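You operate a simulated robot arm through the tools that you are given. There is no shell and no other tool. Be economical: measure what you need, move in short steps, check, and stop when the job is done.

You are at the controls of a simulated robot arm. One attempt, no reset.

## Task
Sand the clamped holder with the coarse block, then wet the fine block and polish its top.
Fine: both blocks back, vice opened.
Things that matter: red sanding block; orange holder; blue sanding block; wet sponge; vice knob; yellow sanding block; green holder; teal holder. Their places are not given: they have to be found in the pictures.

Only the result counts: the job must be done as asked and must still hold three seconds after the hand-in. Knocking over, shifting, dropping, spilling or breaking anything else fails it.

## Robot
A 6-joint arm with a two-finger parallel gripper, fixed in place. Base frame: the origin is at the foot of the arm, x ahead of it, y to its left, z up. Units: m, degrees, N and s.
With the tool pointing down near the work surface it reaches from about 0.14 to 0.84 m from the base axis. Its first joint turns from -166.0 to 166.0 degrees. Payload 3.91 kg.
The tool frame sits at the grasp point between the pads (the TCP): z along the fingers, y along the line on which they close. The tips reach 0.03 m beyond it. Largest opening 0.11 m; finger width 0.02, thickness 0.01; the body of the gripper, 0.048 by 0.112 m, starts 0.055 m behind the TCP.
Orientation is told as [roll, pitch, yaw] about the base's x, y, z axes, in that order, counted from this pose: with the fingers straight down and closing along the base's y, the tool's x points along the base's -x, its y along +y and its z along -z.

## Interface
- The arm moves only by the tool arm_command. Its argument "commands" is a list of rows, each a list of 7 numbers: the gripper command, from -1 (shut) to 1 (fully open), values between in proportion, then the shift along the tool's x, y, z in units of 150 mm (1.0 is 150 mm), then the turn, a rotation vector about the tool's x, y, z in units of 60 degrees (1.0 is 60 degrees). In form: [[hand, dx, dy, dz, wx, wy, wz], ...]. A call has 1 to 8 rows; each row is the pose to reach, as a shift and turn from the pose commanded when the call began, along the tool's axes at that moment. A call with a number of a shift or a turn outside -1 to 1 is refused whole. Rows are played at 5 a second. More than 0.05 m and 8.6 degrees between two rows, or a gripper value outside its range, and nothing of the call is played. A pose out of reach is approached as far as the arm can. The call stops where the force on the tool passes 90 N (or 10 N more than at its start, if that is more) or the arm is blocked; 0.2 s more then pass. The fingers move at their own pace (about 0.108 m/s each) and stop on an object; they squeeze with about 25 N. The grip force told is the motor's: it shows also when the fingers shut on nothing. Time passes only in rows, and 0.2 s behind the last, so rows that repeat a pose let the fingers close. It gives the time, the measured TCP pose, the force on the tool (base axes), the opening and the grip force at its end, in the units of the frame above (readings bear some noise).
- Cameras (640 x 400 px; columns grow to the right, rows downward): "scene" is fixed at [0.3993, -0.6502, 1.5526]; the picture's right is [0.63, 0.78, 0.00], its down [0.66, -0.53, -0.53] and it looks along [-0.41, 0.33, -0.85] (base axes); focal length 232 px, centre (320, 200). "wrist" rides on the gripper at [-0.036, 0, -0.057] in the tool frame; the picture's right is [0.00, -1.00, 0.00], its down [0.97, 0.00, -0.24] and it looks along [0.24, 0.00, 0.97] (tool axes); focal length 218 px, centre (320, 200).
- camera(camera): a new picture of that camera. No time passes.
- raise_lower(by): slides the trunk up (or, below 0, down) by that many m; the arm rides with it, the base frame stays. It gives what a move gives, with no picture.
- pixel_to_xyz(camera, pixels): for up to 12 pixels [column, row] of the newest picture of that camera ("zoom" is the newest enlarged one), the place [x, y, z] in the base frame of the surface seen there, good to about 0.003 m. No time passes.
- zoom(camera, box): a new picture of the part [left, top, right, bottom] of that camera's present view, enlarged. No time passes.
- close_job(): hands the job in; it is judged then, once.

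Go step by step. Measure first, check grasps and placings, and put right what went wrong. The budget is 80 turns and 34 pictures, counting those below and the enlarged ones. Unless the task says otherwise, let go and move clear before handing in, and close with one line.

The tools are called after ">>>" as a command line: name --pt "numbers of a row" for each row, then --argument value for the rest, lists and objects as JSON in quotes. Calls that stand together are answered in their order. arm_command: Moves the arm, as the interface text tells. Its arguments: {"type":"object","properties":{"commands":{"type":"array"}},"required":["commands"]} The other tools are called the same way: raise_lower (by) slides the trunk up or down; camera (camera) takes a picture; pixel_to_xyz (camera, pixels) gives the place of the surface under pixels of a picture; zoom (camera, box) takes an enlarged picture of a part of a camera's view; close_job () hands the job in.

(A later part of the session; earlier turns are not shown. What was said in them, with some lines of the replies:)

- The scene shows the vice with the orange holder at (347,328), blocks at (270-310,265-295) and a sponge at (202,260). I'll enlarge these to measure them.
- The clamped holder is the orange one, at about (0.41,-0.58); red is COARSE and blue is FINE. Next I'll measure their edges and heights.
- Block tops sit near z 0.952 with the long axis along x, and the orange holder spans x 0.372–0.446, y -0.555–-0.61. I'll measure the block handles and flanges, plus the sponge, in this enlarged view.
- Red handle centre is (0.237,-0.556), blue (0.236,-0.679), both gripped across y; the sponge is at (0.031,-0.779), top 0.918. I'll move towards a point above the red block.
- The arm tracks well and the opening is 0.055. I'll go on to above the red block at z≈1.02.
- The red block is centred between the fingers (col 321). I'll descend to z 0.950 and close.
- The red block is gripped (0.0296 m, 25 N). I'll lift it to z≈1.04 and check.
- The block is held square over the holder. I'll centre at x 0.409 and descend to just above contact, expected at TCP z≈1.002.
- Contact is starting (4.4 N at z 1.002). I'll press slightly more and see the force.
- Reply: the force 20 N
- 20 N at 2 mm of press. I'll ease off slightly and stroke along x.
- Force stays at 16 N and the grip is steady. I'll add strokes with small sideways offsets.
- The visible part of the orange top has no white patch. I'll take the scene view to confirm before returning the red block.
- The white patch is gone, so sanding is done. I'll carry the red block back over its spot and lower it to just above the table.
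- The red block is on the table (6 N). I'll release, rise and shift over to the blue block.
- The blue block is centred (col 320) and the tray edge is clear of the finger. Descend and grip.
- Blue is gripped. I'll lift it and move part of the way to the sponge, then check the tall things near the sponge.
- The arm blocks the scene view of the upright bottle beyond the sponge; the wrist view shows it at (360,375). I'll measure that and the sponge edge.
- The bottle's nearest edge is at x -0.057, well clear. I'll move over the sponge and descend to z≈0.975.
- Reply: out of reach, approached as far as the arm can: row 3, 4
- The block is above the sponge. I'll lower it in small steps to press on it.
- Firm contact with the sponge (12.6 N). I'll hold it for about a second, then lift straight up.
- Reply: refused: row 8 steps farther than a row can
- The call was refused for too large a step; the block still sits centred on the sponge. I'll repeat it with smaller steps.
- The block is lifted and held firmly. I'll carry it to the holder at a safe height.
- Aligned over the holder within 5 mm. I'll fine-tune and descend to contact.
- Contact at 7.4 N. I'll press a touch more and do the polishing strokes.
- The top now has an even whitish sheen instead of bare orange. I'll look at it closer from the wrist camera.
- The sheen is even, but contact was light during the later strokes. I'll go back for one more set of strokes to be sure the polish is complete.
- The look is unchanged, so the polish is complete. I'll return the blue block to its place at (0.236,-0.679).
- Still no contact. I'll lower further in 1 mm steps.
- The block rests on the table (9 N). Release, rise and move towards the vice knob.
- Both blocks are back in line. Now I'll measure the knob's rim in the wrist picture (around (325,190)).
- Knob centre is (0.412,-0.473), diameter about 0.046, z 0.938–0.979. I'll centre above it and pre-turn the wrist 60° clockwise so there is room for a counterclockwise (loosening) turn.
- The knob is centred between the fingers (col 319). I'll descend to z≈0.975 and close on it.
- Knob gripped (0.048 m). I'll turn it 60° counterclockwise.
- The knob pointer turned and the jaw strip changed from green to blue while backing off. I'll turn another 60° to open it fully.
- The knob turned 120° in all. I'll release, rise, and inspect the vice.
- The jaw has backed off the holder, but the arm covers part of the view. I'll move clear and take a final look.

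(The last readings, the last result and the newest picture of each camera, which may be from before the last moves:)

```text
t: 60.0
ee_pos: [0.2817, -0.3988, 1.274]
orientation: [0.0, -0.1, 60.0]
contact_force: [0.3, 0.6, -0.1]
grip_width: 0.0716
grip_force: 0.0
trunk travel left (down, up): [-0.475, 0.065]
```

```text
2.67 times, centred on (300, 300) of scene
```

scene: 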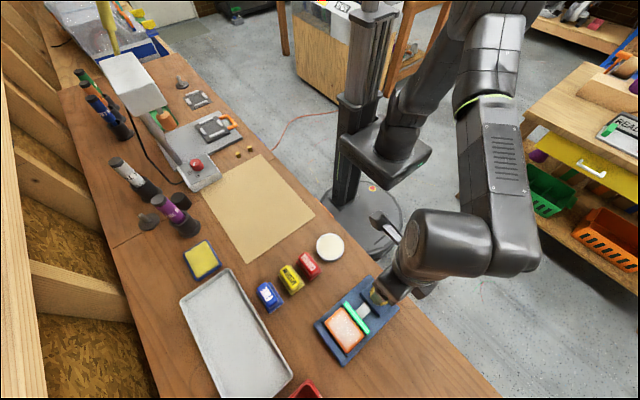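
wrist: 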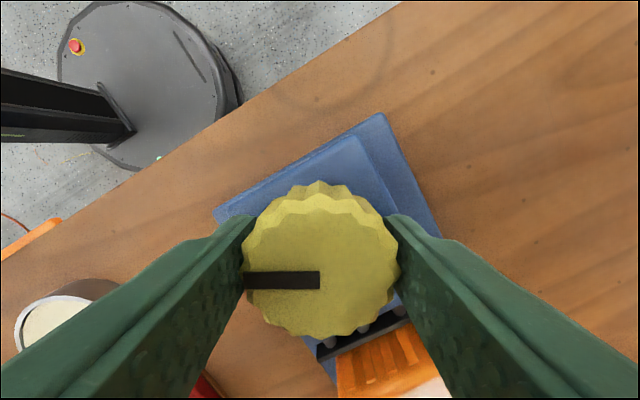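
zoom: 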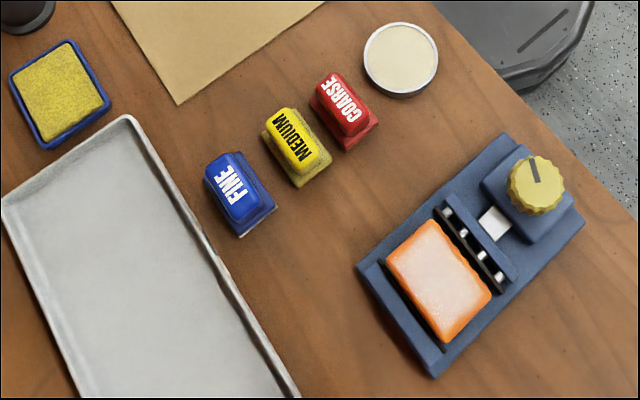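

Blocks, sponge and tray look as at the start. I'll check the jaw travel and block positions once.

>>> pixel_to_xyz --camera "zoom" --pixels '[[485, 245], [442, 280], [460, 255], [343, 100], [237, 185], [55, 90], [480, 265]]'

>>> zoom --camera "scene" --box '[310, 285, 390, 345]'

```text
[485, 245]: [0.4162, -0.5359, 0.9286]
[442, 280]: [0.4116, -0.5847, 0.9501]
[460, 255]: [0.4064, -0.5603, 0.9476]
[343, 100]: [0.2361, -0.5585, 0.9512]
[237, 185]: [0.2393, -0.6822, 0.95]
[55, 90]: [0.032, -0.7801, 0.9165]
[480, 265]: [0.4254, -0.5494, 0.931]
```

```text
6.67 times, centred on (350, 315) of scene
```

zoom: 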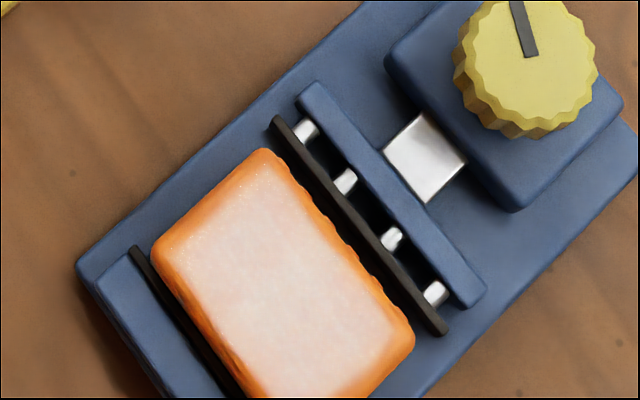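

The clamp light is off and the springs have extended, but the black pad is still close to the holder (jaw moved only about 10 mm). I'll return to the knob and open it further to be sure.

>>> arm_command --pt "0.3 0 -0.123 0.125 0 0 0.125" --pt "0.3 0 -0.246 0.25 0 0 0.25" --pt "0.3 0 -0.369 0.375 0 0 0.375" --pt "0.3 0 -0.492 0.5 0 0 0.5" --pt "0.3 0 -0.615 0.625 0 0 0.625" --pt "0.3 0 -0.738 0.75 0 0 0.75" --pt "0.3 0 -0.861 0.875 0 0 0.875" --pt "0.3 0 -0.983 1.0 0 0 1.0"

>>> camera --camera "wrist"

```text
t: 61.8
ee_pos: [0.4102, -0.4731, 1.1241]
orientation: [0.0, 0.0, -0.1]
contact_force: [0.1, -0.5, -0.5]
grip_width: 0.0716
grip_force: 0.1
trunk travel left (down, up): [-0.475, 0.065]
```

```text
5 pictures are left
```

wrist: 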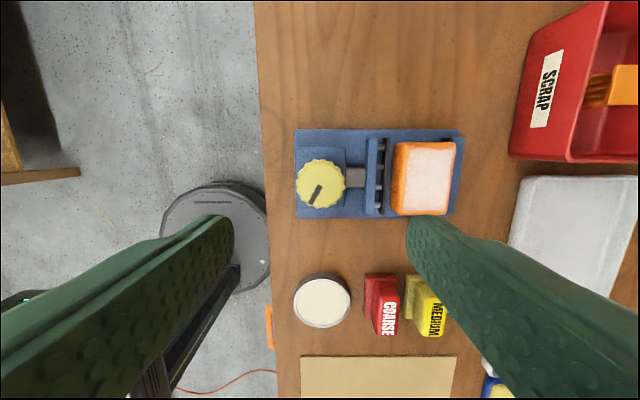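

Aligned with the knob at (320,184). Descend and grip at yaw 0.

>>> arm_command --pt "0.3 0 0 0.25 0 0 0" --pt "0.3 0 0 0.5 0 0 0" --pt "0.3 0 0 0.75 0 0 0" --pt "0.3 0 0 0.9 0 0 0" --pt "0.3 0 0 0.993 0 0 0" --pt "-1 0 0 0.993 0 0 0" --pt "-1 0 0 0.993 0 0 0" --pt "-1 0 0 0.993 0 0 0"

>>> arm_command --pt "-1 0 0 0 0 0 -0.125" --pt "-1 0 0 0 0 0 -0.25" --pt "-1 0 0 0 0 0 -0.375" --pt "-1 0 0 0 0 0 -0.5" --pt "-1 0 0 0 0 0 -0.625" --pt "-1 0 0 0 0 0 -0.75" --pt "-1 0 0 0 0 0 -0.875" --pt "-1 0 0 0 0 0 -1.0"

>>> camera --camera "wrist"

```text
t: 63.6
ee_pos: [0.4101, -0.4738, 0.9755]
orientation: [0.0, 0.0, 0.1]
contact_force: [1.2, -11.5, -0.6]
grip_width: 0.0481
grip_force: 45.1
trunk travel left (down, up): [-0.475, 0.065]
```

```text
t: 65.4
ee_pos: [0.4109, -0.4717, 0.9751]
orientation: [0.0, -0.1, 60.3]
contact_force: [7.9, -9.3, 0.2]
grip_width: 0.0476
grip_force: 45.1
trunk travel left (down, up): [-0.475, 0.065]
```

```text
4 pictures are left
```

wrist: 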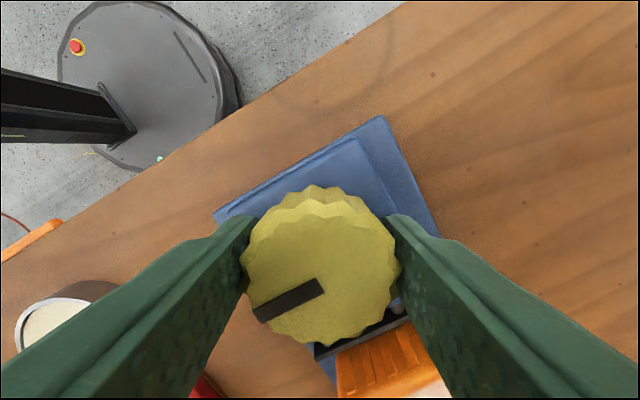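

The pointer lagged by about 35°, so the knob is at its end stop: the vice is fully open. I'll release and move clear.

>>> arm_command --pt "0.3 0 0 0 0 0 0" --pt "0.3 0 0 0 0 0 0" --pt "0.3 0 0 -0.15 0 0 0" --pt "0.3 0 0 -0.4 0 0 0" --pt "0.3 0 0 -0.7 0 0 0" --pt "0.3 0 0 -1.0 0 0 0" --pt "0.3 0 0 -1.0 0 0 0"

>>> arm_command --pt "0.3 0 0.123 -0.125 0 0 0" --pt "0.3 0 0.246 -0.25 0 0 0" --pt "0.3 0 0.369 -0.375 0 0 0" --pt "0.3 0 0.492 -0.5 0 0 0" --pt "0.3 0 0.615 -0.625 0 0 0" --pt "0.3 0 0.738 -0.75 0 0 0" --pt "0.3 0 0.861 -0.875 0 0 0" --pt "0.3 0 0.983 -1.0 0 0 0"

>>> zoom --camera "scene" --box '[230, 240, 390, 340]'

```text
t: 67.0
ee_pos: [0.4096, -0.4713, 1.1258]
orientation: [0.0, 0.0, 60.0]
contact_force: [0.1, 0.5, 0.6]
grip_width: 0.0715
grip_force: 0.2
trunk travel left (down, up): [-0.475, 0.065]
```

```text
t: 68.8
ee_pos: [0.2789, -0.3936, 1.2743]
orientation: [0.0, 0.0, 60.1]
contact_force: [0.1, -1.0, -0.2]
grip_width: 0.0717
grip_force: 0.1
trunk travel left (down, up): [-0.475, 0.065]
```

```text
4.00 times, centred on (310, 290) of scene
```

zoom: 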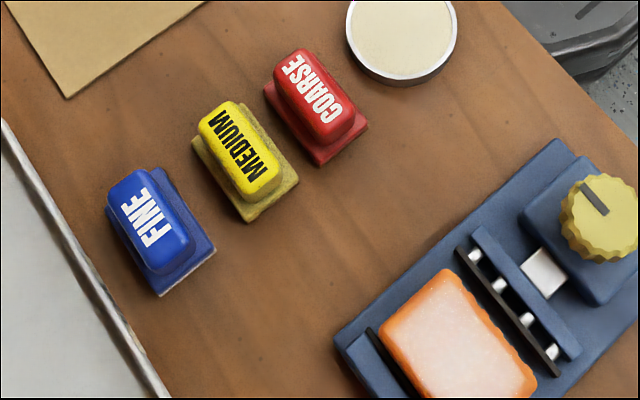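

The vice now shows a clear gap beside the holder, both blocks are back in their places, and the gripper is open and clear. I'm handing in.

>>> close_job

```text
The job is handed in.
```

I sanded the orange holder with the coarse block, then wet the fine block on the sponge and polished the holder's top. Both blocks are back in place and the vice is fully open; I have not seen the judging result.
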